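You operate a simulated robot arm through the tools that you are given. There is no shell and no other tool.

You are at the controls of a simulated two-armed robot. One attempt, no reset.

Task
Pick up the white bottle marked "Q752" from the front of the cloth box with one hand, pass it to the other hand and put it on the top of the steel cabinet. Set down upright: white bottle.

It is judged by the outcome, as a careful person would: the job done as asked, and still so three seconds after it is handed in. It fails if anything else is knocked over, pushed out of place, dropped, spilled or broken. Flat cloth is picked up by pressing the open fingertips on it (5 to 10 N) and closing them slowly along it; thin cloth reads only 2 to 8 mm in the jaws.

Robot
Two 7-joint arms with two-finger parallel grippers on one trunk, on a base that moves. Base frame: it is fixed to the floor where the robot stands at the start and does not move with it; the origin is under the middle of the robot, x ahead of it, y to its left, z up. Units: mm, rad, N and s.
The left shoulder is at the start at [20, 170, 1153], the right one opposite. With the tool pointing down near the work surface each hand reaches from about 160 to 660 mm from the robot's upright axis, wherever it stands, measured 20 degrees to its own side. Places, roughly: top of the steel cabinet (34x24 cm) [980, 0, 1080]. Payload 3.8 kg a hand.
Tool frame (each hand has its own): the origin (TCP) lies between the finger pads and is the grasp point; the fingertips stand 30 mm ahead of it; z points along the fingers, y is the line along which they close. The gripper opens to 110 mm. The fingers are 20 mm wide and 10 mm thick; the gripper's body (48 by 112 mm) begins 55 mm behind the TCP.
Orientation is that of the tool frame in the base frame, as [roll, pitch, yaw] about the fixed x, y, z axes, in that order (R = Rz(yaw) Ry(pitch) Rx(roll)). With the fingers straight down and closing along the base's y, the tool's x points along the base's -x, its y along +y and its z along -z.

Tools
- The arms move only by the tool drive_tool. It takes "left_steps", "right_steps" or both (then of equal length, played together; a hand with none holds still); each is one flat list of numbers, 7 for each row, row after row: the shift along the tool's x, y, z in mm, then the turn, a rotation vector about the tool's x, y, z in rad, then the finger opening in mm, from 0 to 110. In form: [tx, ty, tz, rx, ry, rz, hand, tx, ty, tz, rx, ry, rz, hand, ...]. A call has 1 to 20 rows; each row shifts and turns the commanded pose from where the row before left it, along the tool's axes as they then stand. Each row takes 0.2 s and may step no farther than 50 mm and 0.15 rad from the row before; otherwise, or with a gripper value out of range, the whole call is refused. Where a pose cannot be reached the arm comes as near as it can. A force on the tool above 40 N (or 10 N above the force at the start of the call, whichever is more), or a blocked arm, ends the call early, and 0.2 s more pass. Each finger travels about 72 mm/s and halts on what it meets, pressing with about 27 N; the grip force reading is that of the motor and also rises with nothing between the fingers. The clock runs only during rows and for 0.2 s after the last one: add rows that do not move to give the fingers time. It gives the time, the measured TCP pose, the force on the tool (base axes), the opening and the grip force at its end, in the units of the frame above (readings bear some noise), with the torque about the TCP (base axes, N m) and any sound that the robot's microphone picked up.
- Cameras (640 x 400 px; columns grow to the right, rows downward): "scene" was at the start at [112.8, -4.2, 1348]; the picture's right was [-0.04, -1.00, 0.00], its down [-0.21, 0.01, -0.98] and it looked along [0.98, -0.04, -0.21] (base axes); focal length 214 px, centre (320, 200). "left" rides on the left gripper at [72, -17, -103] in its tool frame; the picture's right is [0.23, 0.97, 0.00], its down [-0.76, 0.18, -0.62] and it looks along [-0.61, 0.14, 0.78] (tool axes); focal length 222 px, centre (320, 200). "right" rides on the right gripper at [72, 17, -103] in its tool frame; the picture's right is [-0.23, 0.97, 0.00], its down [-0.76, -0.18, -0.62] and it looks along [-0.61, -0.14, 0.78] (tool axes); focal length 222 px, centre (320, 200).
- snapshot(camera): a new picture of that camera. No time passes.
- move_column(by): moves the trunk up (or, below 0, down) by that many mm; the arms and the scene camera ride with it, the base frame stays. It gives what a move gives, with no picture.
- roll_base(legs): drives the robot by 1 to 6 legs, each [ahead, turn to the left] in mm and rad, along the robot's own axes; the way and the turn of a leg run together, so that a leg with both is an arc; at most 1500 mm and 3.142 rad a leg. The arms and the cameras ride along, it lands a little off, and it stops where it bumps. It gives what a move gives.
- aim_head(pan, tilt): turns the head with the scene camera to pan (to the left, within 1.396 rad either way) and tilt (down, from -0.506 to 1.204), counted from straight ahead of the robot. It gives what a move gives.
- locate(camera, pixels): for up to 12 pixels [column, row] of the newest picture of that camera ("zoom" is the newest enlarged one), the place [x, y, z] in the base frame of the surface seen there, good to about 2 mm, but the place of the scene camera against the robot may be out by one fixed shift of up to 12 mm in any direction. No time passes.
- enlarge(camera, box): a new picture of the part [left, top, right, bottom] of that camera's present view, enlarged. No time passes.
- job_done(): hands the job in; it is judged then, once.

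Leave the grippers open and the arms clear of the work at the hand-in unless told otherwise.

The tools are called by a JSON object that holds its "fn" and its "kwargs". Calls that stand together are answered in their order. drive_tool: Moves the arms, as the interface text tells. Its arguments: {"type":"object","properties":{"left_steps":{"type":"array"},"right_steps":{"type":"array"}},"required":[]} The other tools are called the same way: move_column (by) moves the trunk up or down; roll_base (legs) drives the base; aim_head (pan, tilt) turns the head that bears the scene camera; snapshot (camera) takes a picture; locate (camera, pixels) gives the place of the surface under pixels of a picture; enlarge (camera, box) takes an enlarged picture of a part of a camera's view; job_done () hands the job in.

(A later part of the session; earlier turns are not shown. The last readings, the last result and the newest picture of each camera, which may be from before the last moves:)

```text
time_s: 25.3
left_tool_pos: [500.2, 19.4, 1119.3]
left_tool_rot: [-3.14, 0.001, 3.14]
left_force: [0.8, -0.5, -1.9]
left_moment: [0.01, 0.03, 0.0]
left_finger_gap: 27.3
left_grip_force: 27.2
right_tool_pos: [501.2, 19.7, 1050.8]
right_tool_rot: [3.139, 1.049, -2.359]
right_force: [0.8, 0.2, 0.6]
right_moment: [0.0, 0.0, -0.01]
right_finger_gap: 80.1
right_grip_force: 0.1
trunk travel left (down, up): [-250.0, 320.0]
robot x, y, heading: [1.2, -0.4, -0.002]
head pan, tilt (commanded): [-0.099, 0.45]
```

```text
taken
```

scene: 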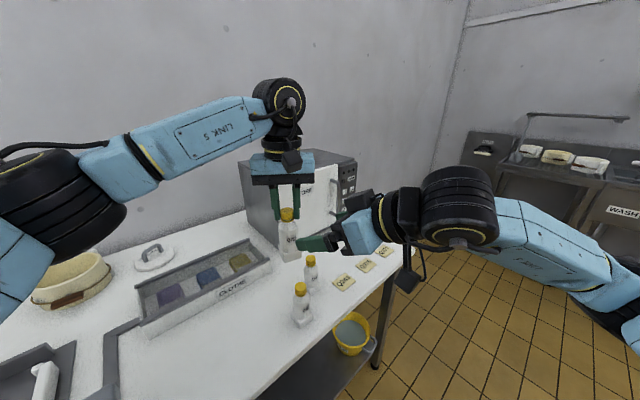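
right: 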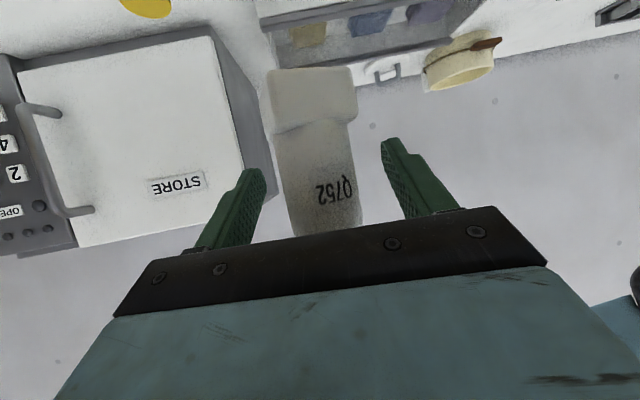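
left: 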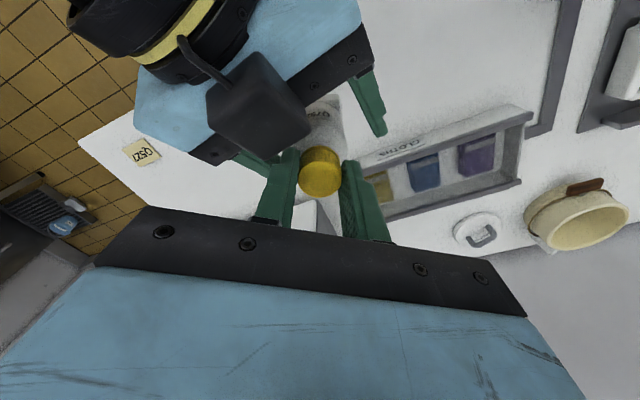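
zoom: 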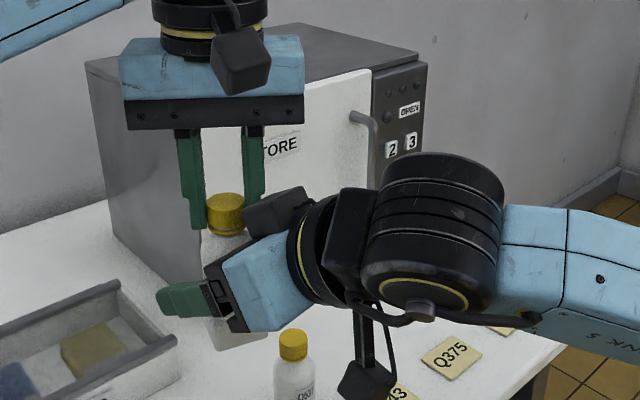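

The right fingers straddle the body. But I notice a black block on top of the right gripper near the cap (left view at (260,110)); I'll measure its distance to the left fingers before closing.

{"fn": "locate", "kwargs": {"camera": "left", "pixels": [[308, 130], [285, 105], [240, 150], [255, 60], [215, 95], [320, 172], [290, 152], [300, 160]]}}

{"fn": "locate", "kwargs": {"camera": "zoom", "pixels": [[275, 210], [250, 212], [300, 195], [225, 205], [255, 190], [275, 235], [195, 225], [265, 250]]}}

{"fn": "enlarge", "kwargs": {"camera": "left", "box": [180, 40, 420, 240]}}

```text
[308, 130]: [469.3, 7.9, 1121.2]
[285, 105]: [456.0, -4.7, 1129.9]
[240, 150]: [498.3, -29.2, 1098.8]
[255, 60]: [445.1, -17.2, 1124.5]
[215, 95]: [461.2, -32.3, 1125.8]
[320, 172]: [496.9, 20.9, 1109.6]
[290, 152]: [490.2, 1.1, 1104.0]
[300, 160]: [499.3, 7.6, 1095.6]
```

```text
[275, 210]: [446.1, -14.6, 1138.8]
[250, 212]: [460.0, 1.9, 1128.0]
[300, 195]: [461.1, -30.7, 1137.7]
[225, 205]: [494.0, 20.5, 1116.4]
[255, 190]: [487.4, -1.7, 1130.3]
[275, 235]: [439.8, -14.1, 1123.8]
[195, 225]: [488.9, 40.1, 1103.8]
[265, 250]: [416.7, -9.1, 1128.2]
```

```text
2.00 times, centred on (300, 140) of left
```

zoom: 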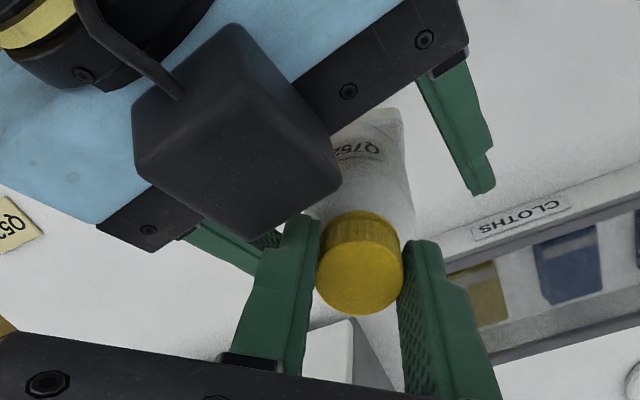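

The nearest corner of that block is about 20 mm from the left finger. I'll check its other front corner at zoom (245,236), since the left finger will open towards it.

{"fn": "locate", "kwargs": {"camera": "zoom", "pixels": [[245, 232], [225, 225], [280, 205], [330, 170], [240, 140], [200, 200], [240, 245], [262, 238], [300, 230]]}}

```text
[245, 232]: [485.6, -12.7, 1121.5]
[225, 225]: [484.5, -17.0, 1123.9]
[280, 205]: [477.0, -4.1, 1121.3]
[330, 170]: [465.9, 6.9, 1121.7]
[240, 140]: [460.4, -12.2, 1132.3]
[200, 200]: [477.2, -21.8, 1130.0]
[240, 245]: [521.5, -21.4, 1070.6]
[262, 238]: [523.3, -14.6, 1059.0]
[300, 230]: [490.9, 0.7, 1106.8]
```

The block's corner is only ~4 mm from where the left finger will pass, so I'll back the right hand off 8 mm along its fingers, and then close it slowly on the body.

{"fn": "drive_tool", "kwargs": {"right_steps": [0, 0, -8, 0, 0, 0, 76, 0, 0, 0, 0, 0, 0, 68, 0, 0, 0, 0, 0, 0, 60, 0, 0, 0, 0, 0, 0, 54, 0, 0, 0, 0, 0, 0, 50, 0, 0, 0, 0, 0, 0, 48, 0, 0, 0, 0, 0, 0, 48]}}

{"fn": "snapshot", "kwargs": {"camera": "right"}}

{"fn": "snapshot", "kwargs": {"camera": "left"}}

```text
time_s: 26.9
left_tool_pos: [500.2, 20.1, 1119.5]
left_tool_rot: [-3.14, 0.003, 3.141]
left_force: [0.5, -0.1, -0.9]
left_moment: [0.03, 0.06, 0.05]
left_finger_gap: 27.5
left_grip_force: 27.3
right_tool_pos: [496.1, 13.3, 1054.0]
right_tool_rot: [3.14, 1.047, -2.359]
right_force: [-0.6, 0.1, 0.0]
right_moment: [-0.01, -0.01, -0.02]
right_finger_gap: 48.0
right_grip_force: 0.1
trunk travel left (down, up): [-250.0, 320.0]
robot x, y, heading: [1.7, -1.6, 0.001]
head pan, tilt (commanded): [-0.099, 0.45]
```

```text
taken
```

right: 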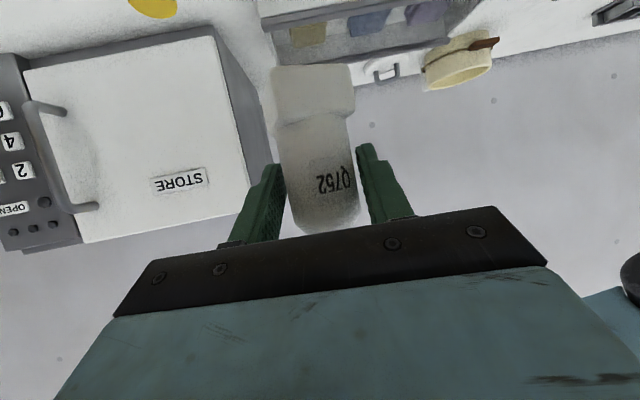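

```text
taken
```

left: 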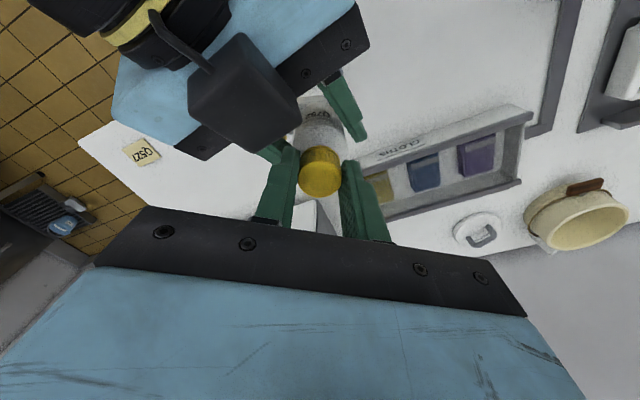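

Gap is 48 mm around the 42 mm body. I'll check the side clearances before the last closing.

{"fn": "enlarge", "kwargs": {"camera": "right", "box": [220, 90, 430, 250]}}

{"fn": "locate", "kwargs": {"camera": "right", "pixels": [[320, 170], [320, 200], [300, 170], [340, 165], [278, 175], [364, 160], [270, 175], [372, 160]]}}

```text
2.50 times, centred on (325, 170) of right
```

zoom: 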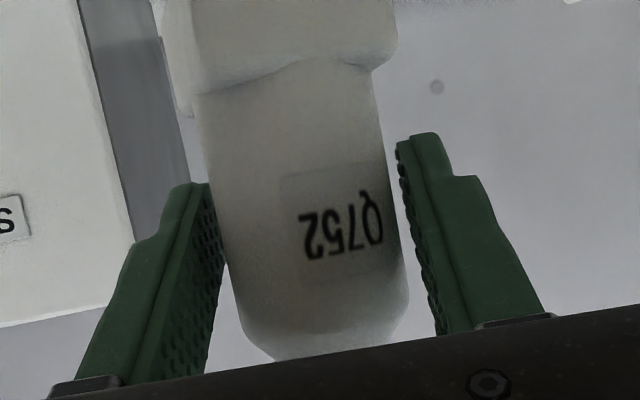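

```text
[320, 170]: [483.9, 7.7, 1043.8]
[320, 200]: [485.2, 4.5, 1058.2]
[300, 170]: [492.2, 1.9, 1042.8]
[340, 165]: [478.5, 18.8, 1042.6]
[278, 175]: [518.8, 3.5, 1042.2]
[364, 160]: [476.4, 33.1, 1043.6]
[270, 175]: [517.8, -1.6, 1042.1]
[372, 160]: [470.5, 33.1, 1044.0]
```

Clearances are within about 1–2 mm on both sides. I'll close the right hand gently on the body.

{"fn": "drive_tool", "kwargs": {"right_steps": [0, 0, 0, 0, 0, 0, 46, 0, 0, 0, 0, 0, 0, 44, 0, 0, 0, 0, 0, 0, 43, 0, 0, 0, 0, 0, 0, 42, 0, 0, 0, 0, 0, 0, 40, 0, 0, 0, 0, 0, 0, 36, 0, 0, 0, 0, 0, 0, 30, 0, 0, 0, 0, 0, 0, 30, 0, 0, 0, 0, 0, 0, 30]}}

{"fn": "snapshot", "kwargs": {"camera": "right"}}

{"fn": "snapshot", "kwargs": {"camera": "left"}}

```text
time_s: 28.9
left_tool_pos: [501.0, 18.9, 1120.0]
left_tool_rot: [3.142, 0.001, -3.142]
left_force: [1.2, -0.7, -1.5]
left_moment: [-0.02, -0.04, -0.03]
left_finger_gap: 27.1
left_grip_force: 27.1
right_tool_pos: [496.7, 13.4, 1054.2]
right_tool_rot: [3.139, 1.048, -2.358]
right_force: [-0.9, 1.2, -0.1]
right_moment: [-0.07, -0.08, 0.02]
right_finger_gap: 41.0
right_grip_force: 27.0
trunk travel left (down, up): [-250.0, 320.0]
robot x, y, heading: [3.3, 1.5, -0.002]
head pan, tilt (commanded): [-0.099, 0.45]
```

```text
taken
```

right: 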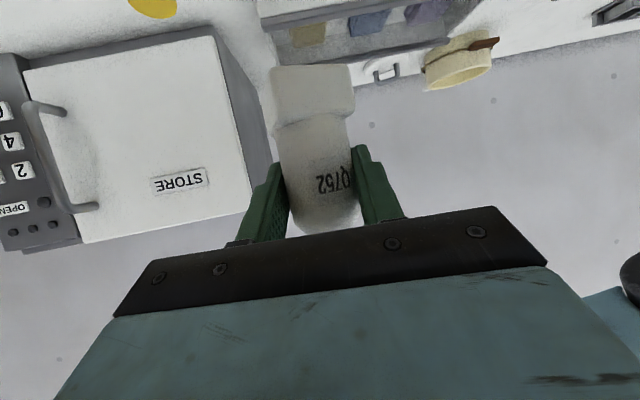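

```text
taken
```

left: 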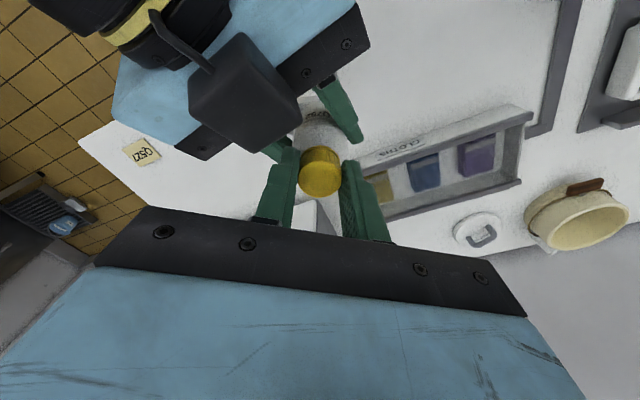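

The right hand holds the body (gap 41 mm, 27 N), with hardly any side force. Now I'll open the left fingers a little (to 38 mm) and check the right hand carries the bottle.

{"fn": "drive_tool", "kwargs": {"left_steps": [0, 0, 0, 0, 0, 0, 28, 0, 0, 0, 0, 0, 0, 31, 0, 0, 0, 0, 0, 0, 34, 0, 0, 0, 0, 0, 0, 38, 0, 0, 0, 0, 0, 0, 38]}}

{"fn": "snapshot", "kwargs": {"camera": "left"}}

{"fn": "enlarge", "kwargs": {"camera": "scene", "box": [220, 140, 420, 280]}}

```text
time_s: 30.1
left_tool_pos: [500.0, 19.4, 1120.1]
left_tool_rot: [-3.141, 0.001, 3.141]
left_force: [0.3, 0.2, -0.1]
left_moment: [-0.02, 0.03, 0.0]
left_finger_gap: 38.1
left_grip_force: 0.2
right_tool_pos: [497.9, 14.3, 1053.9]
right_tool_rot: [3.14, 1.046, -2.361]
right_force: [-0.4, -0.3, 0.2]
right_moment: [-0.02, 0.01, 0.01]
right_finger_gap: 41.0
right_grip_force: 26.8
trunk travel left (down, up): [-250.0, 320.0]
robot x, y, heading: [0.7, -1.3, -0.001]
head pan, tilt (commanded): [-0.099, 0.45]
```

```text
taken
```

left: 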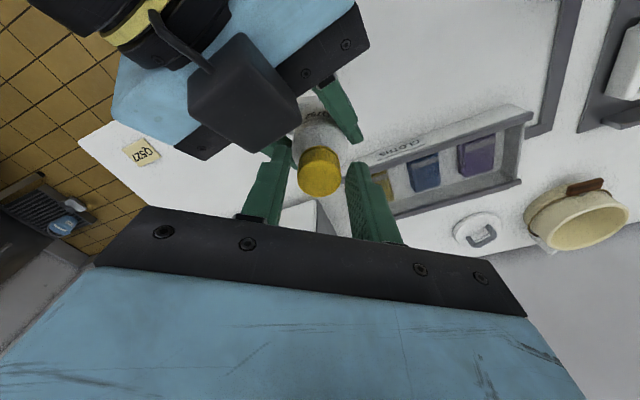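

```text
2.86 times, centred on (320, 210) of scene
```

zoom: 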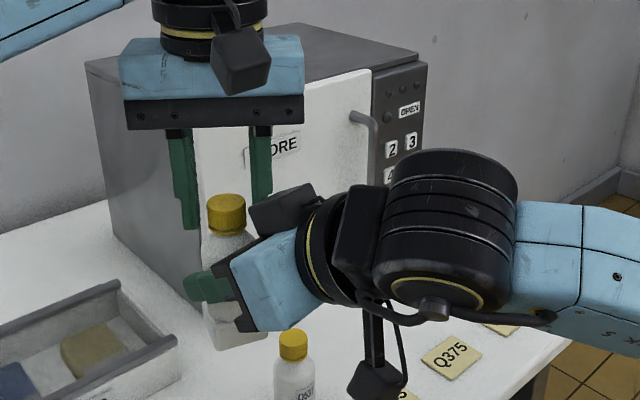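

The left fingers are free of the cap and the bottle stays in the right hand. I'll lift the left hand straight up 100 mm.

{"fn": "drive_tool", "kwargs": {"left_steps": [0, 0, -5, 0, 0, 0, 38, 0, 0, -10, 0, 0, 0, 38, 0, 0, -15, 0, 0, 0, 38, 0, 0, -20, 0, 0, 0, 38, 0, 0, -20, 0, 0, 0, 38, 0, 0, -20, 0, 0, 0, 38, 0, 0, -10, 0, 0, 0, 38, 0, 0, 0, 0, 0, 0, 38]}}

{"fn": "snapshot", "kwargs": {"camera": "scene"}}

{"fn": "snapshot", "kwargs": {"camera": "left"}}

```text
time_s: 31.9
left_tool_pos: [499.8, 18.1, 1221.0]
left_tool_rot: [3.141, 0.001, 3.141]
left_force: [-0.5, -0.3, 0.5]
left_moment: [0.01, 0.01, 0.0]
left_finger_gap: 38.1
left_grip_force: 0.1
right_tool_pos: [496.5, 14.5, 1054.3]
right_tool_rot: [3.139, 1.047, -2.36]
right_force: [0.6, -0.4, -0.1]
right_moment: [-0.04, 0.02, 0.03]
right_finger_gap: 41.2
right_grip_force: 27.2
trunk travel left (down, up): [-250.0, 320.0]
robot x, y, heading: [-1.9, 1.4, 0.001]
head pan, tilt (commanded): [-0.099, 0.45]
```

```text
taken
```

scene: 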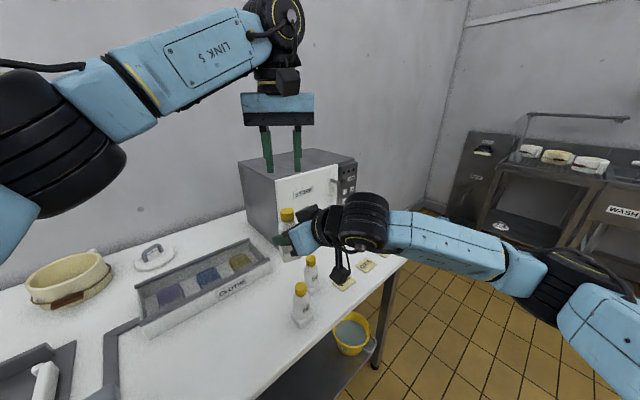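

```text
taken
```

left: 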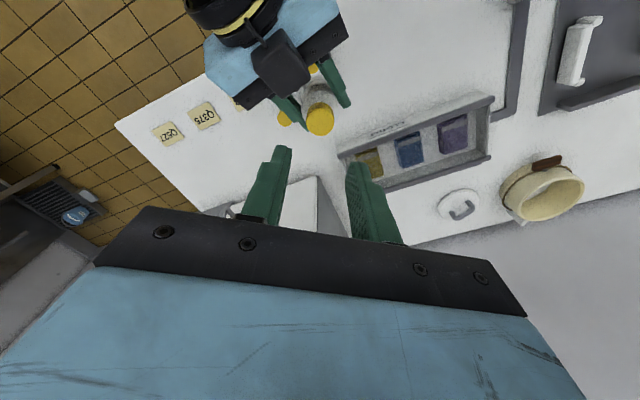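

The hand-over is complete: the right hand holds Q752 upright and the left hand is clear above. I'll tuck the left hand back up and to the left.

{"fn": "drive_tool", "kwargs": {"left_steps": [13.1, 22.8, -16.1, 0, 0, 0, 50, 13.1, 22.8, -16.1, 0, 0, 0, 60, 13.1, 22.8, -16.1, 0, 0, 0, 70, 13.1, 22.8, -16.1, 0, 0, 0, 80, 13.1, 22.8, -16.1, 0, 0, 0, 90, 13.1, 22.8, -16.1, 0, 0, 0, 100, 13.1, 22.8, -16.1, 0, 0, 0, 110, 13.1, 22.8, -16.1, 0, 0, 0, 110, 0, 0, 0, 0, 0, 0, 110]}}

{"fn": "move_column", "kwargs": {"by": 150}}

{"fn": "aim_head", "kwargs": {"pan": 0.3, "tilt": 0.95}}

{"fn": "snapshot", "kwargs": {"camera": "scene"}}

```text
time_s: 33.9
left_tool_pos: [396.4, 204.0, 1348.9]
left_tool_rot: [3.142, 0.001, -3.141]
left_force: [0.0, 0.1, -0.6]
left_moment: [-0.02, 0.03, 0.0]
left_finger_gap: 110.0
left_grip_force: 0.0
right_tool_pos: [497.3, 15.4, 1054.5]
right_tool_rot: [3.141, 1.047, -2.359]
right_force: [-0.4, 0.3, -0.2]
right_moment: [-0.02, 0.01, 0.02]
right_finger_gap: 40.6
right_grip_force: 26.9
trunk travel left (down, up): [-250.0, 320.0]
robot x, y, heading: [0.4, 1.1, 0.001]
head pan, tilt (commanded): [-0.099, 0.45]
```

```text
time_s: 35.7
left_tool_pos: [394.9, 203.2, 1498.9]
left_tool_rot: [-3.141, 0.001, -3.141]
left_force: [0.0, 0.6, -0.2]
left_moment: [0.0, 0.04, 0.02]
left_finger_gap: 109.9
left_grip_force: 0.1
right_tool_pos: [496.8, 14.5, 1204.2]
right_tool_rot: [3.139, 1.049, -2.36]
right_force: [-0.3, -0.7, -1.1]
right_moment: [-0.01, 0.02, 0.0]
right_finger_gap: 40.7
right_grip_force: 27.3
trunk travel left (down, up): [-400.0, 170.0]
robot x, y, heading: [-1.0, 1.8, 0.005]
head pan, tilt (commanded): [-0.099, 0.45]
```

```text
time_s: 36.6
left_tool_pos: [396.3, 203.7, 1498.9]
left_tool_rot: [-3.14, 0.004, -3.141]
left_force: [-0.8, 0.3, -0.4]
left_moment: [0.01, -0.03, 0.01]
left_finger_gap: 110.1
left_grip_force: 0.1
right_tool_pos: [497.0, 13.9, 1204.2]
right_tool_rot: [3.139, 1.048, -2.358]
right_force: [-0.1, 0.5, -1.9]
right_moment: [0.01, -0.01, 0.02]
right_finger_gap: 40.6
right_grip_force: 27.1
trunk travel left (down, up): [-400.0, 170.0]
robot x, y, heading: [-3.4, -2.5, 0.003]
head pan, tilt (commanded): [0.3, 0.949]
```

```text
taken
```

scene: 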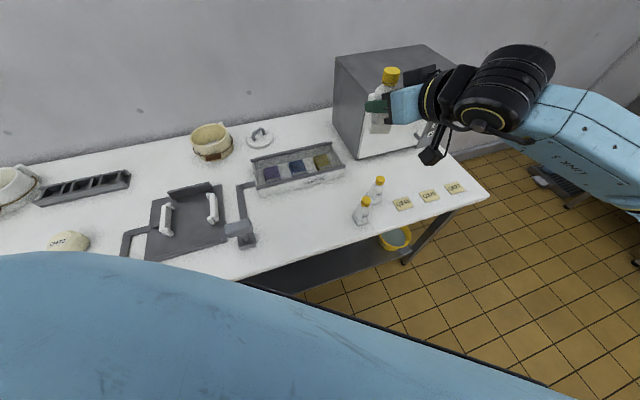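

The bottle is high now, bottom about 58 mm above the cabinet top level. I'll measure the shelf and leg under the table to know how close the base may go.

{"fn": "locate", "kwargs": {"camera": "scene", "pixels": [[398, 262], [360, 275], [310, 290], [404, 263], [330, 270], [250, 275], [488, 195], [300, 300], [500, 330], [390, 78], [383, 125]]}}

{"fn": "enlarge", "kwargs": {"camera": "scene", "box": [310, 40, 480, 170]}}

{"fn": "aim_head", "kwargs": {"pan": -1.0, "tilt": 0.8}}

{"fn": "snapshot", "kwargs": {"camera": "scene"}}

```text
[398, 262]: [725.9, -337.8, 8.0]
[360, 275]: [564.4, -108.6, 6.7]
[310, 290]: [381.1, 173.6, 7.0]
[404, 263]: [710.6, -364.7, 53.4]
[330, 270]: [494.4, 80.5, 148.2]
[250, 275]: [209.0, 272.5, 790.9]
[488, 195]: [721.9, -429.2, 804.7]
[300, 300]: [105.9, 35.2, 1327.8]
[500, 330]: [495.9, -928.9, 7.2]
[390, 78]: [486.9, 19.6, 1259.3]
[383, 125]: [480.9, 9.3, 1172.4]
```

```text
3.08 times, centred on (395, 105) of scene
```

zoom: 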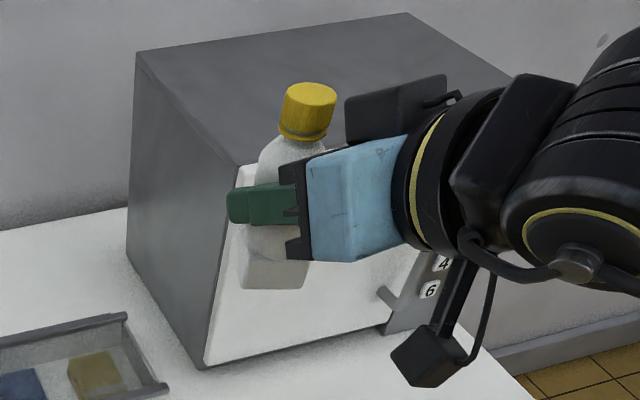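

```text
time_s: 38.1
left_tool_pos: [395.2, 204.4, 1499.4]
left_tool_rot: [-3.142, 0.001, 3.141]
left_force: [0.0, 0.4, 1.2]
left_moment: [0.01, 0.02, -0.02]
left_finger_gap: 109.8
left_grip_force: 0.0
right_tool_pos: [496.9, 14.2, 1204.1]
right_tool_rot: [3.14, 1.047, -2.36]
right_force: [0.3, 0.1, -1.6]
right_moment: [0.03, 0.05, -0.01]
right_finger_gap: 40.9
right_grip_force: 27.0
trunk travel left (down, up): [-400.0, 170.0]
robot x, y, heading: [-1.3, -0.4, -0.004]
head pan, tilt (commanded): [-1.0, 0.799]
```

```text
taken
```

scene: 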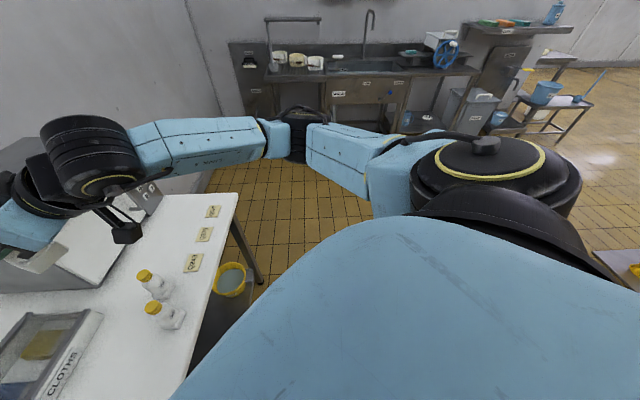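

There is some object at the lower right edge (625,268), right-behind of me. I'll look farther right to see what is near my base.

{"fn": "locate", "kwargs": {"camera": "scene", "pixels": [[620, 262], [635, 270], [605, 255], [400, 210], [560, 280], [300, 240], [280, 130], [590, 140]]}}

{"fn": "aim_head", "kwargs": {"pan": -1.39, "tilt": 0.7}}

{"fn": "snapshot", "kwargs": {"camera": "scene"}}

{"fn": "aim_head", "kwargs": {"pan": 1.39, "tilt": 0.7}}

{"fn": "snapshot", "kwargs": {"camera": "scene"}}

```text
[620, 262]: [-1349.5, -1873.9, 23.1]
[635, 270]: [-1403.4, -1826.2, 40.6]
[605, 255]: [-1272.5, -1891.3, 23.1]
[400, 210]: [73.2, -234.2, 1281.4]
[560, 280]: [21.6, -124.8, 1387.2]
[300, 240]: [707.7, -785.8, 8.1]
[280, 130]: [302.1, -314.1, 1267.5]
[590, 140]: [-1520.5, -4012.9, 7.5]
```

```text
time_s: 38.9
left_tool_pos: [394.7, 203.7, 1499.6]
left_tool_rot: [3.14, 0.003, 3.14]
left_force: [1.0, 0.3, 0.2]
left_moment: [0.02, -0.01, 0.04]
left_finger_gap: 110.0
left_grip_force: 0.1
right_tool_pos: [495.8, 14.4, 1203.8]
right_tool_rot: [3.14, 1.047, -2.36]
right_force: [-0.1, -0.3, -2.1]
right_moment: [-0.01, 0.04, -0.01]
right_finger_gap: 40.7
right_grip_force: 26.8
trunk travel left (down, up): [-400.0, 170.0]
robot x, y, heading: [-1.1, 0.2, 0.001]
head pan, tilt (commanded): [-1.389, 0.7]
```

```text
taken
```

scene: 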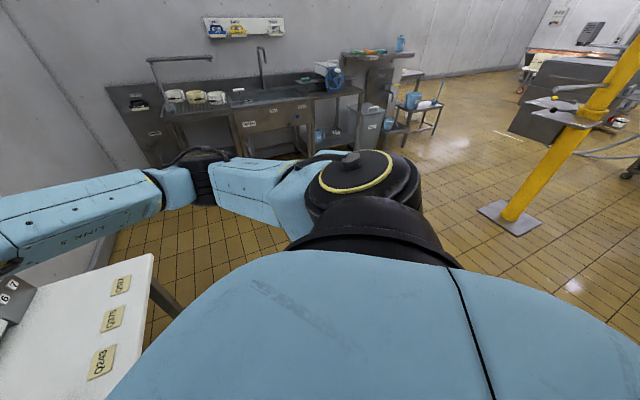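

```text
time_s: 41.4
left_tool_pos: [395.2, 202.9, 1499.8]
left_tool_rot: [3.14, 0.001, -3.141]
left_force: [-0.4, 0.4, -0.4]
left_moment: [-0.05, -0.03, -0.01]
left_finger_gap: 109.8
left_grip_force: 0.0
right_tool_pos: [496.8, 13.7, 1203.8]
right_tool_rot: [3.141, 1.047, -2.359]
right_force: [-0.3, -0.2, -1.7]
right_moment: [0.03, 0.03, 0.0]
right_finger_gap: 40.9
right_grip_force: 27.0
trunk travel left (down, up): [-400.0, 170.0]
robot x, y, heading: [-1.5, 0.7, 0.0]
head pan, tilt (commanded): [1.389, 0.7]
```

```text
taken
```

scene: 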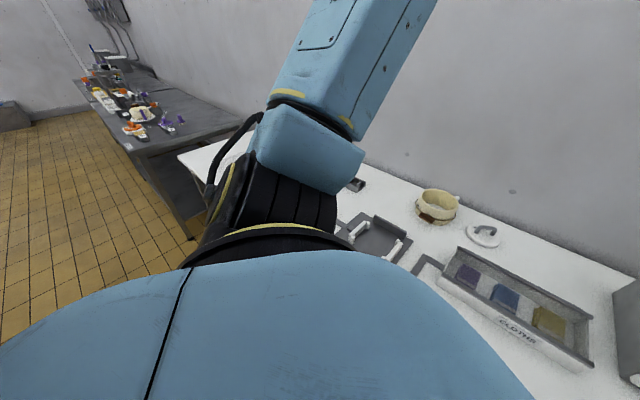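

The surroundings are open. Before driving, I'll turn the right hand 45° about the vertical so that it points straight ahead (bottle stays upright), then shift it 164 mm to my right.

{"fn": "drive_tool", "kwargs": {"right_steps": [0, 0, 0, 0.1134, 0, 0.0654, 30, 0, 0, 0, 0.1134, 0, 0.0654, 30, 0, 0, 0, 0.1134, 0, 0.0654, 30, 0, 0, 0, 0.1134, 0, 0.0654, 30, 0, 0, 0, 0.1134, 0, 0.0654, 30, 0, 0, 0, 0.1134, 0, 0.0654, 30, 0, -20, 0, 0, 0, 0, 30, 0, -24, 0, 0, 0, 0, 30, 0, -24, 0, 0, 0, 0, 30, 0, -24, 0, 0, 0, 0, 30, 0, -24, 0, 0, 0, 0, 30, 0, -24, 0, 0, 0, 0, 30, 0, -24, 0, 0, 0, 0, 30, 0, 0, 0, 0, 0, 0, 30]}}

{"fn": "aim_head", "kwargs": {"pan": -0.2, "tilt": 0.6}}

{"fn": "snapshot", "kwargs": {"camera": "scene"}}

{"fn": "snapshot", "kwargs": {"camera": "right"}}

```text
time_s: 44.4
left_tool_pos: [394.8, 204.2, 1499.9]
left_tool_rot: [3.14, 0.003, 3.141]
left_force: [-0.4, -0.3, 0.5]
left_moment: [0.0, 0.0, -0.01]
left_finger_gap: 109.8
left_grip_force: 0.1
right_tool_pos: [496.4, -150.0, 1204.1]
right_tool_rot: [-3.141, 1.047, 3.139]
right_force: [0.8, 0.1, -1.0]
right_moment: [0.0, 0.01, 0.03]
right_finger_gap: 40.8
right_grip_force: 27.1
trunk travel left (down, up): [-400.0, 170.0]
robot x, y, heading: [2.2, -2.1, -0.001]
head pan, tilt (commanded): [1.389, 0.7]
```

```text
time_s: 46.0
left_tool_pos: [393.9, 203.6, 1498.8]
left_tool_rot: [3.141, 0.001, 3.141]
left_force: [0.3, 1.2, 0.3]
left_moment: [-0.01, -0.02, -0.01]
left_finger_gap: 110.0
left_grip_force: 0.1
right_tool_pos: [496.0, -150.3, 1204.5]
right_tool_rot: [3.141, 1.045, 3.139]
right_force: [-0.4, -0.4, -1.9]
right_moment: [0.0, 0.01, -0.02]
right_finger_gap: 40.6
right_grip_force: 26.9
trunk travel left (down, up): [-400.0, 170.0]
robot x, y, heading: [-2.3, 1.2, -0.002]
head pan, tilt (commanded): [-0.201, 0.6]
```

```text
taken
```

scene: 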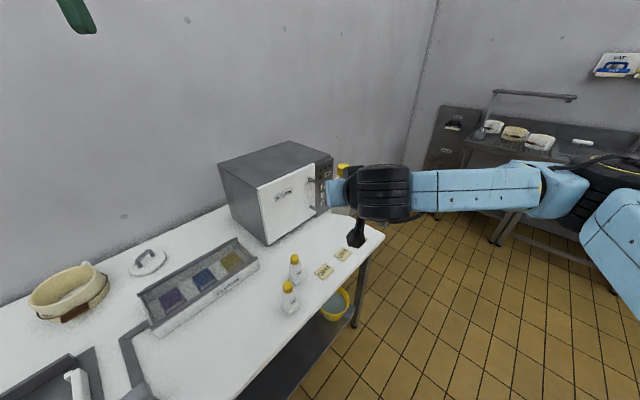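

```text
taken
```

right: 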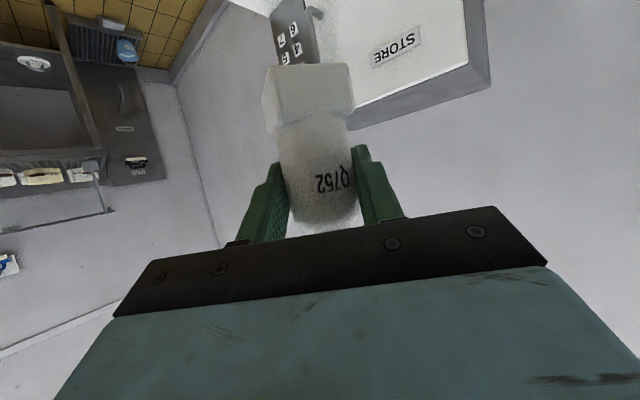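

The bottle is held upright and straight ahead on my right. Now I'll back up 150 mm, turn right 0.897 rad to run parallel to the table edge, and drive 540 mm along it.

{"fn": "roll_base", "kwargs": {"legs": [[-150, 0], [0, -0.897], [540, 0]]}}

{"fn": "snapshot", "kwargs": {"camera": "scene"}}

```text
time_s: 52.4
left_tool_pos: [600.6, -596.9, 1500.0]
left_tool_rot: [-3.14, 0.002, 2.254]
left_force: [0.5, -0.1, 0.7]
left_moment: [0.03, -0.01, 0.02]
left_finger_gap: 109.8
left_grip_force: 0.1
right_tool_pos: [391.0, -898.4, 1204.5]
right_tool_rot: [3.139, 1.048, 2.251]
right_force: [0.0, 0.3, -2.7]
right_moment: [-0.01, -0.02, 0.01]
right_finger_gap: 40.7
right_grip_force: 26.5
trunk travel left (down, up): [-400.0, 170.0]
robot x, y, heading: [189.3, -420.4, -0.885]
head pan, tilt (commanded): [-0.201, 0.6]
```

```text
taken
```

scene: 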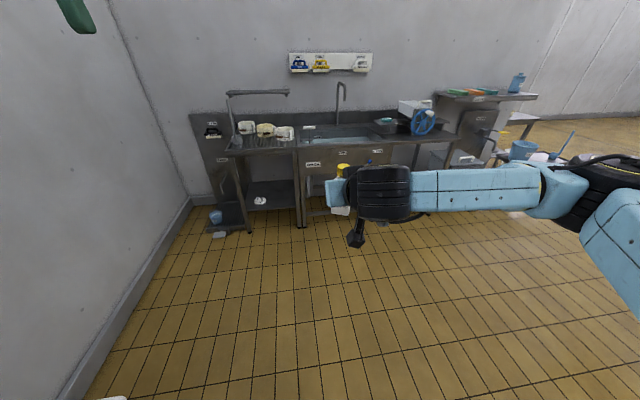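

I'm at (189, -420), heading -0.885, as intended. Now I'll turn left 1.559 rad to face the cabinet front.

{"fn": "roll_base", "kwargs": {"legs": [[0, 1.559]]}}

{"fn": "aim_head", "kwargs": {"pan": -0.1, "tilt": 0.6}}

{"fn": "snapshot", "kwargs": {"camera": "scene"}}

{"fn": "snapshot", "kwargs": {"camera": "right"}}

{"fn": "snapshot", "kwargs": {"camera": "left"}}

```text
time_s: 56.6
left_tool_pos: [381.4, -15.7, 1499.2]
left_tool_rot: [-3.14, 0.001, -2.484]
left_force: [0.4, 0.2, 0.3]
left_moment: [0.02, 0.05, -0.03]
left_finger_gap: 109.9
left_grip_force: 0.1
right_tool_pos: [678.1, -235.4, 1203.5]
right_tool_rot: [3.14, 1.048, -2.486]
right_force: [0.2, -0.1, -1.2]
right_moment: [0.01, 0.01, -0.01]
right_finger_gap: 40.3
right_grip_force: 26.9
trunk travel left (down, up): [-400.0, 170.0]
robot x, y, heading: [191.0, -418.0, 0.653]
head pan, tilt (commanded): [-0.201, 0.6]
```

```text
time_s: 57.3
left_tool_pos: [381.3, -16.6, 1498.8]
left_tool_rot: [3.141, 0.001, -2.484]
left_force: [0.7, -0.8, -0.2]
left_moment: [0.04, 0.03, 0.02]
left_finger_gap: 110.1
left_grip_force: 0.1
right_tool_pos: [676.5, -235.5, 1203.5]
right_tool_rot: [3.138, 1.048, -2.487]
right_force: [-0.8, -0.1, -1.3]
right_moment: [-0.03, 0.01, 0.01]
right_finger_gap: 40.3
right_grip_force: 26.7
trunk travel left (down, up): [-400.0, 170.0]
robot x, y, heading: [193.4, -420.0, 0.658]
head pan, tilt (commanded): [-0.099, 0.6]
```

```text
taken
```

scene: 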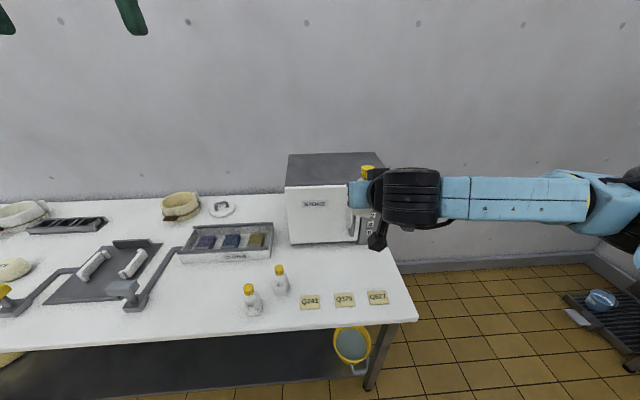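

```text
taken
```

right: 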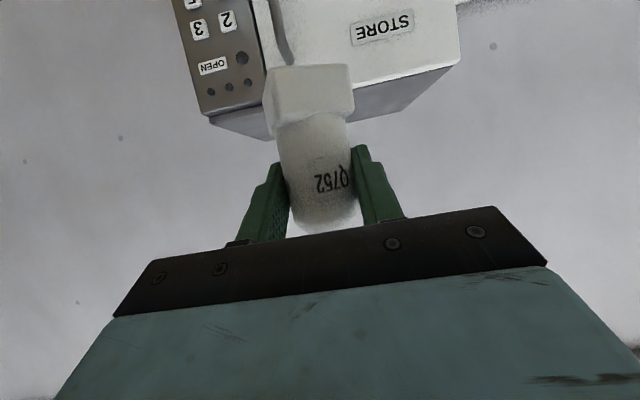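

```text
taken
```

left: 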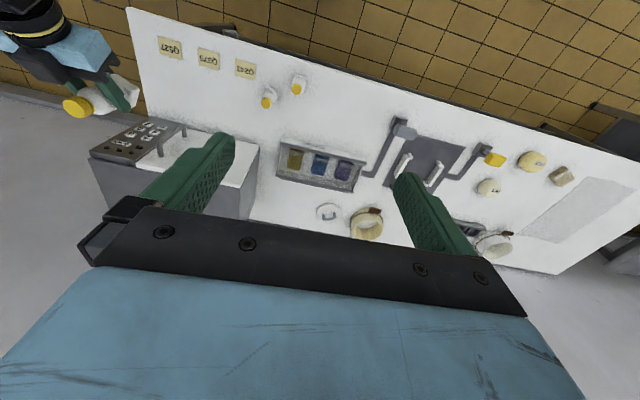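

I face the cabinet now; heading 0.655. The right camera sees the cabinet top edges around (210,120)–(460,65). I'll locate its corners, upside-down, in that view.

{"fn": "enlarge", "kwargs": {"camera": "right", "box": [160, 0, 500, 150]}}

{"fn": "locate", "kwargs": {"camera": "right", "pixels": [[455, 66], [420, 74], [360, 88], [262, 108], [222, 116], [380, 113], [400, 95], [240, 128], [265, 138], [365, 115], [440, 72], [380, 95]]}}

{"fn": "locate", "kwargs": {"camera": "left", "pixels": [[92, 155], [130, 180], [160, 190], [100, 185], [240, 215], [258, 150], [215, 178], [75, 107]]}}

{"fn": "locate", "kwargs": {"camera": "scene", "pixels": [[290, 183], [290, 158], [380, 154], [347, 183], [330, 168], [383, 165], [310, 172], [367, 167]]}}

```text
1.88 times, centred on (330, 75) of right
```

zoom: 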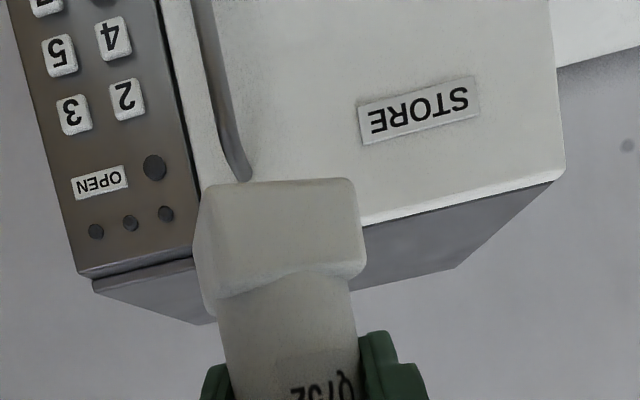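

```text
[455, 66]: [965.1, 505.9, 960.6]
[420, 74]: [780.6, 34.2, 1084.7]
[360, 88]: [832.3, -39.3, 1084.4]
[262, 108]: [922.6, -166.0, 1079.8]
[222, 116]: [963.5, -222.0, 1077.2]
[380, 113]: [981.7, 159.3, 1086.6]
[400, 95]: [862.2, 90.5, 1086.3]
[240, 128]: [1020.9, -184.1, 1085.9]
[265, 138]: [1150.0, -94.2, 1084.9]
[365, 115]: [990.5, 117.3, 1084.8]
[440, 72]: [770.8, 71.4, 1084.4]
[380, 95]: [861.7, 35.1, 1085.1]
```

```text
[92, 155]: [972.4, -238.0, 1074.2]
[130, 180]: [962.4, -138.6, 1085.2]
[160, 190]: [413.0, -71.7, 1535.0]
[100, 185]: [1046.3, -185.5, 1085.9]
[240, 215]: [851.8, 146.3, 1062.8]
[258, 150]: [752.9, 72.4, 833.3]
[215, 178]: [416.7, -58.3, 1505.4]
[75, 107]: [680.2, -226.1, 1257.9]
```

```text
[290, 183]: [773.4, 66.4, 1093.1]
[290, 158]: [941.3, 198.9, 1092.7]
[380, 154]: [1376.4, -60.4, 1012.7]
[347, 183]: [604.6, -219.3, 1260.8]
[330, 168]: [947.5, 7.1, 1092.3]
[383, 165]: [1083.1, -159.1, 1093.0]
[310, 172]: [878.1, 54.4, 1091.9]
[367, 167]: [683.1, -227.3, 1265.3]
```

The steel top reads z≈1085, centre near (970, 0). I'll roll 110 mm ahead, leaving about the same gap to the table as at the start.

{"fn": "roll_base", "kwargs": {"legs": [[110, 0]]}}

{"fn": "snapshot", "kwargs": {"camera": "right"}}

{"fn": "snapshot", "kwargs": {"camera": "scene"}}

```text
time_s: 58.5
left_tool_pos: [470.7, 52.7, 1498.2]
left_tool_rot: [-3.141, 0.002, -2.486]
left_force: [0.6, -0.1, -0.6]
left_moment: [-0.02, 0.01, 0.01]
left_finger_gap: 110.0
left_grip_force: 0.1
right_tool_pos: [766.1, -167.3, 1203.0]
right_tool_rot: [3.14, 1.046, -2.487]
right_force: [0.1, 0.8, -2.3]
right_moment: [-0.01, 0.02, -0.01]
right_finger_gap: 40.5
right_grip_force: 27.1
trunk travel left (down, up): [-400.0, 170.0]
robot x, y, heading: [283.2, -349.5, 0.656]
head pan, tilt (commanded): [-0.099, 0.6]
```

```text
taken
```

right: 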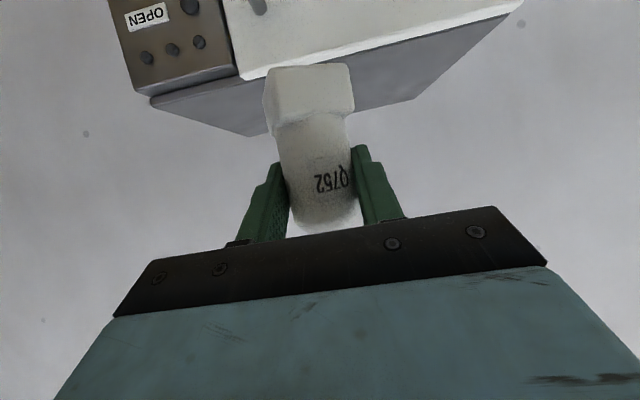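

```text
taken
```

scene: 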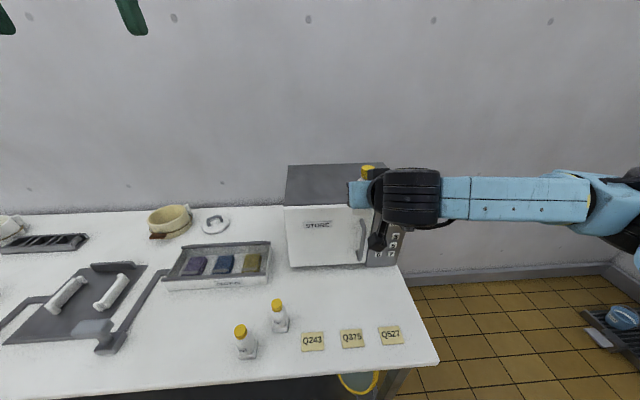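

I'm at n≈3 mm (same gap as at start). I'll locate the cabinet's top corners again in the closer right view: (155,103), (250,135), (410,99), (505,14), and edges.

{"fn": "locate", "kwargs": {"camera": "right", "pixels": [[160, 103], [252, 133], [408, 97], [505, 14], [240, 84], [450, 34], [370, 60], [370, 90], [220, 115], [300, 95], [200, 98], [420, 60]]}}

```text
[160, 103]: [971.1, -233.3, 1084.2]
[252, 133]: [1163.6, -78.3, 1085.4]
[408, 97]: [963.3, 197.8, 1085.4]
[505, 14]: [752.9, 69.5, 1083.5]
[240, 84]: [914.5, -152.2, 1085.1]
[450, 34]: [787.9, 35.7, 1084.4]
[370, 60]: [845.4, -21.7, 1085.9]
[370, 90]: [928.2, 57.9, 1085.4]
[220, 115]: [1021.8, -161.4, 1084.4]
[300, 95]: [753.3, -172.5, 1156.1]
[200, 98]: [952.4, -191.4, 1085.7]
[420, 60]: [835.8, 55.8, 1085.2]
```

Steel top corners are about (753,70), (971,-233), (1164,-78), (963,198), all z≈1085. I'll aim the bottle at (945, -20), roughly the middle. First I move it forward 225 mm at the present height (bottom about 57 mm above the top).

{"fn": "drive_tool", "kwargs": {"right_steps": [-5.6, 0.4, 9.7, 0, 0, 0, 30, -11.24, 0.8, 19.46, 0, 0, 0, 30, -11.24, 0.8, 19.46, 0, 0, 0, 30, -11.24, 0.8, 19.46, 0, 0, 0, 30, -11.24, 0.8, 19.46, 0, 0, 0, 30, -11.24, 0.8, 19.46, 0, 0, 0, 30, -11.24, 0.8, 19.46, 0, 0, 0, 30, -11.24, 0.8, 19.46, 0, 0, 0, 30, -11.24, 0.8, 19.46, 0, 0, 0, 30, -11.24, 0.8, 19.46, 0, 0, 0, 30, -5.6, 0.4, 9.7, 0, 0, 0, 30, 0, 0, 0, 0, 0, 0, 30]}}

{"fn": "snapshot", "kwargs": {"camera": "right"}}

{"fn": "snapshot", "kwargs": {"camera": "scene"}}

```text
time_s: 61.1
left_tool_pos: [470.1, 53.1, 1500.4]
left_tool_rot: [3.141, 0.002, -2.484]
left_force: [1.0, 0.4, 0.4]
left_moment: [0.01, -0.03, -0.02]
left_finger_gap: 109.9
left_grip_force: 0.0
right_tool_pos: [939.0, -21.2, 1204.3]
right_tool_rot: [3.138, 1.048, -2.487]
right_force: [0.4, -0.8, -0.4]
right_moment: [0.01, 0.02, -0.02]
right_finger_gap: 40.5
right_grip_force: 26.7
trunk travel left (down, up): [-400.0, 170.0]
robot x, y, heading: [285.7, -347.0, 0.656]
head pan, tilt (commanded): [-0.099, 0.6]
```

```text
taken
```

right: 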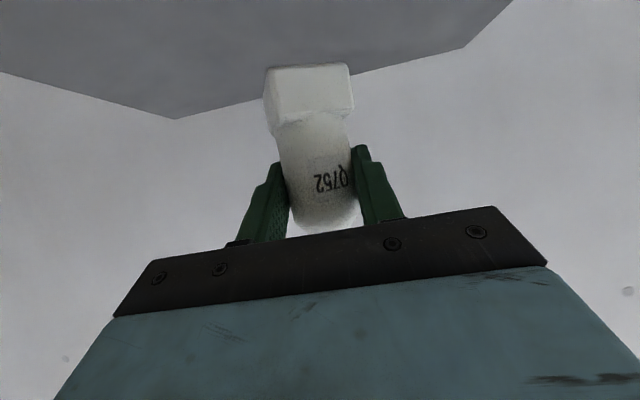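

```text
taken
```

scene: 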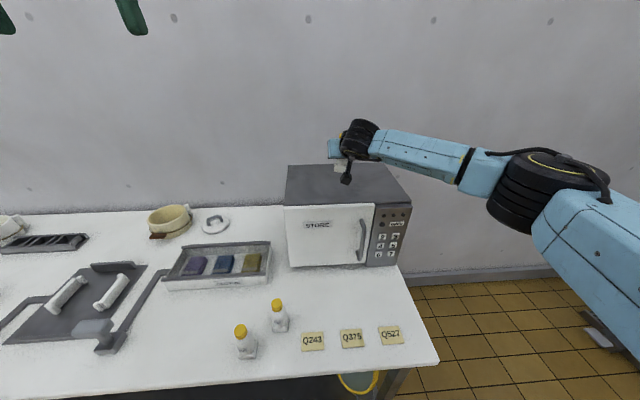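

The bottle is above the top. I'll confirm the surface height right around the target, and the bottle's foot, before lowering.

{"fn": "locate", "kwargs": {"camera": "right", "pixels": [[200, 60], [310, 20], [430, 20], [180, 110], [460, 45], [310, 90], [280, 118], [340, 112], [310, 66], [318, 170], [318, 210]]}}

{"fn": "enlarge", "kwargs": {"camera": "scene", "box": [270, 100, 430, 210]}}

```text
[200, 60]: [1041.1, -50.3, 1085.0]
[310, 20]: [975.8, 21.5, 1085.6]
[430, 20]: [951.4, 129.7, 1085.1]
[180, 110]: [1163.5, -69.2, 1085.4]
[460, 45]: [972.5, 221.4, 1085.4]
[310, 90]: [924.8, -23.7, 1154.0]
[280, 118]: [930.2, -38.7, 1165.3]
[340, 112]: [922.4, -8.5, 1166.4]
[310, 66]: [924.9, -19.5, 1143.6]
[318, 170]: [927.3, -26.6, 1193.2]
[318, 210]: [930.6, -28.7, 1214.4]
```

```text
3.64 times, centred on (350, 155) of scene
```

zoom: 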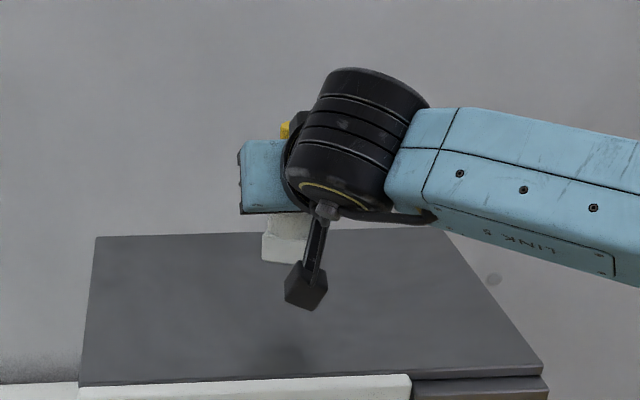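

Surface z≈1085.2 and the foot's bottom at ≈1143, so about 58 mm to go. I'll lower 50 mm straight down first.

{"fn": "drive_tool", "kwargs": {"right_steps": [6.93, 0, 4, 0, 0, 0, 30, 8.66, 0, 5, 0, 0, 0, 30, 8.66, 0, 5, 0, 0, 0, 30, 8.66, 0, 5, 0, 0, 0, 30, 6.93, 0, 4, 0, 0, 0, 30, 3.46, 0, 2, 0, 0, 0, 30, 0, 0, 0, 0, 0, 0, 30]}}

{"fn": "snapshot", "kwargs": {"camera": "right"}}

{"fn": "enlarge", "kwargs": {"camera": "scene", "box": [270, 100, 430, 210]}}

```text
time_s: 62.7
left_tool_pos: [469.4, 52.8, 1500.1]
left_tool_rot: [-3.14, 0.002, -2.487]
left_force: [0.0, 0.3, 0.6]
left_moment: [0.02, -0.01, -0.01]
left_finger_gap: 109.9
left_grip_force: 0.0
right_tool_pos: [940.9, -21.7, 1154.2]
right_tool_rot: [3.141, 1.046, -2.488]
right_force: [-0.4, -0.5, -2.4]
right_moment: [0.0, 0.02, 0.0]
right_finger_gap: 40.4
right_grip_force: 26.7
trunk travel left (down, up): [-400.0, 170.0]
robot x, y, heading: [280.0, -349.5, 0.658]
head pan, tilt (commanded): [-0.099, 0.6]
```

```text
taken
```

right: 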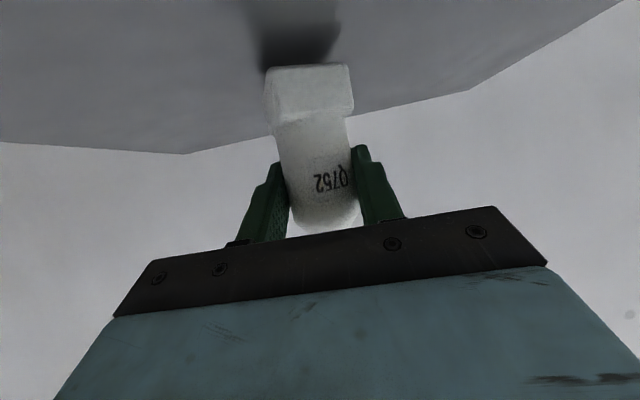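

```text
3.64 times, centred on (350, 155) of scene
```

zoom: 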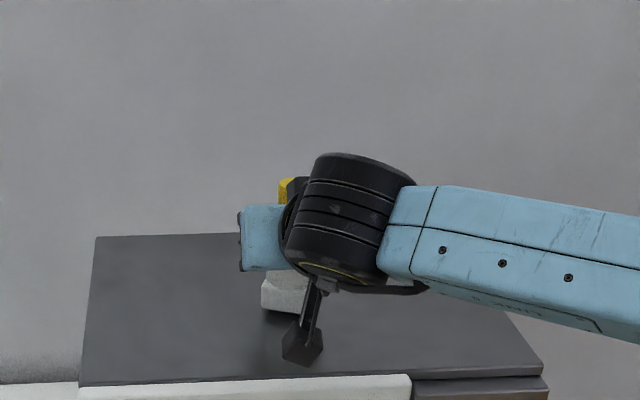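

About 8 mm remain. I'll lower a further 6 mm in small steps and read the force.

{"fn": "drive_tool", "kwargs": {"right_steps": [1.3, 0, 0.75, 0, 0, 0, 30, 1.3, 0, 0.75, 0, 0, 0, 30, 1.3, 0, 0.75, 0, 0, 0, 30, 1.3, 0, 0.75, 0, 0, 0, 30, 0, 0, 0, 0, 0, 0, 30]}}

{"fn": "enlarge", "kwargs": {"camera": "right", "box": [200, 20, 420, 180]}}

```text
time_s: 63.9
left_tool_pos: [469.8, 52.6, 1498.7]
left_tool_rot: [-3.141, 0.001, -2.487]
left_force: [1.1, 0.6, 0.5]
left_moment: [-0.02, -0.03, 0.01]
left_finger_gap: 110.0
left_grip_force: 0.1
right_tool_pos: [940.0, -21.9, 1147.5]
right_tool_rot: [3.14, 1.047, -2.487]
right_force: [0.9, -0.3, 0.6]
right_moment: [0.03, -0.09, -0.05]
right_finger_gap: 40.3
right_grip_force: 27.1
trunk travel left (down, up): [-400.0, 170.0]
robot x, y, heading: [282.6, -349.6, 0.656]
head pan, tilt (commanded): [-0.099, 0.6]
```

```text
2.50 times, centred on (310, 100) of right
```

zoom: 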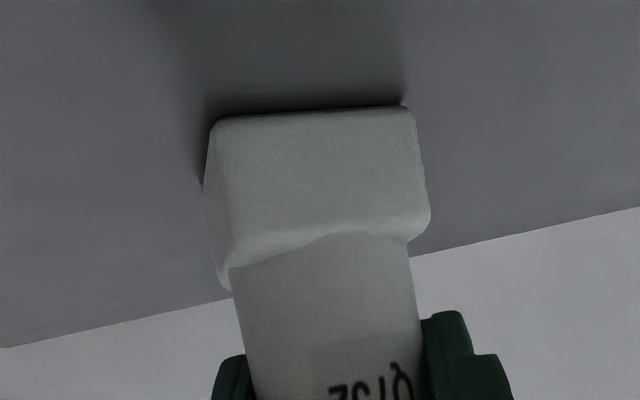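

The foot is nearly touching (force went from -2.4 to +0.6 N). I'll go down another 1 mm and read again.

{"fn": "drive_tool", "kwargs": {"right_steps": [0.43, 0, 0.25, 0, 0, 0, 30, 0.43, 0, 0.25, 0, 0, 0, 30, 0, 0, 0, 0, 0, 0, 30]}}

{"fn": "enlarge", "kwargs": {"camera": "right", "box": [200, 20, 420, 180]}}

```text
time_s: 64.7
left_tool_pos: [470.3, 52.9, 1500.2]
left_tool_rot: [-3.141, 0.003, -2.486]
left_force: [0.0, 0.2, 0.3]
left_moment: [-0.01, 0.0, -0.01]
left_finger_gap: 110.0
left_grip_force: 0.1
right_tool_pos: [939.6, -22.3, 1148.1]
right_tool_rot: [3.139, 1.05, -2.487]
right_force: [1.6, 1.3, 6.3]
right_moment: [0.15, -0.29, 0.03]
right_finger_gap: 40.5
right_grip_force: 27.5
trunk travel left (down, up): [-400.0, 170.0]
robot x, y, heading: [281.5, -353.1, 0.661]
head pan, tilt (commanded): [-0.099, 0.6]
```

```text
2.50 times, centred on (310, 100) of right
```

zoom: 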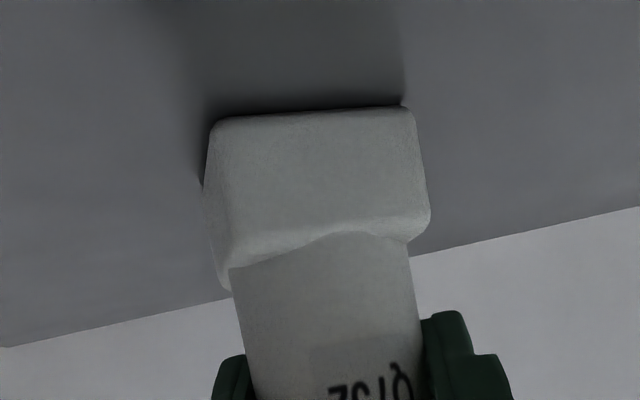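

The foot bears on the top (about +6 N, arm stopped descending). I'll open the right fingers slowly to let the bottle settle.

{"fn": "drive_tool", "kwargs": {"right_steps": [0, 0, 0, 0, 0, 0, 40, 0, 0, 0, 0, 0, 0, 41, 0, 0, 0, 0, 0, 0, 42, 0, 0, 0, 0, 0, 0, 44, 0, 0, 0, 0, 0, 0, 47, 0, 0, 0, 0, 0, 0, 51, 0, 0, 0, 0, 0, 0, 56, 0, 0, 0, 0, 0, 0, 62, 0, 0, 0, 0, 0, 0, 62]}}

{"fn": "snapshot", "kwargs": {"camera": "right"}}

```text
time_s: 66.7
left_tool_pos: [469.6, 52.1, 1498.9]
left_tool_rot: [-3.141, 0.002, -2.486]
left_force: [0.6, 0.9, -0.3]
left_moment: [-0.01, 0.03, -0.01]
left_finger_gap: 109.9
left_grip_force: 0.1
right_tool_pos: [939.8, -21.2, 1145.8]
right_tool_rot: [3.14, 1.047, -2.487]
right_force: [1.3, 0.2, -0.6]
right_moment: [0.02, 0.04, -0.03]
right_finger_gap: 62.0
right_grip_force: 0.0
trunk travel left (down, up): [-400.0, 170.0]
robot x, y, heading: [281.0, -349.2, 0.656]
head pan, tilt (commanded): [-0.099, 0.6]
```

```text
taken
```

right: 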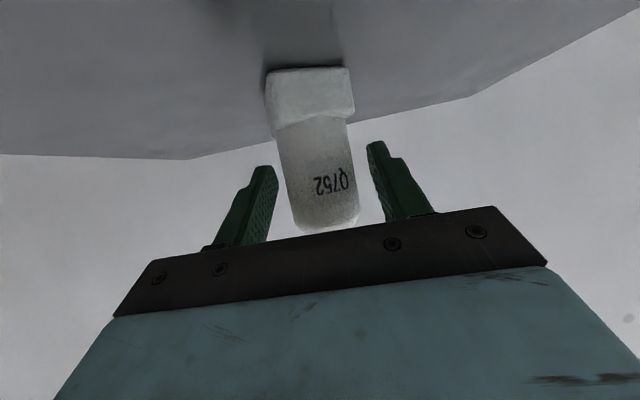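

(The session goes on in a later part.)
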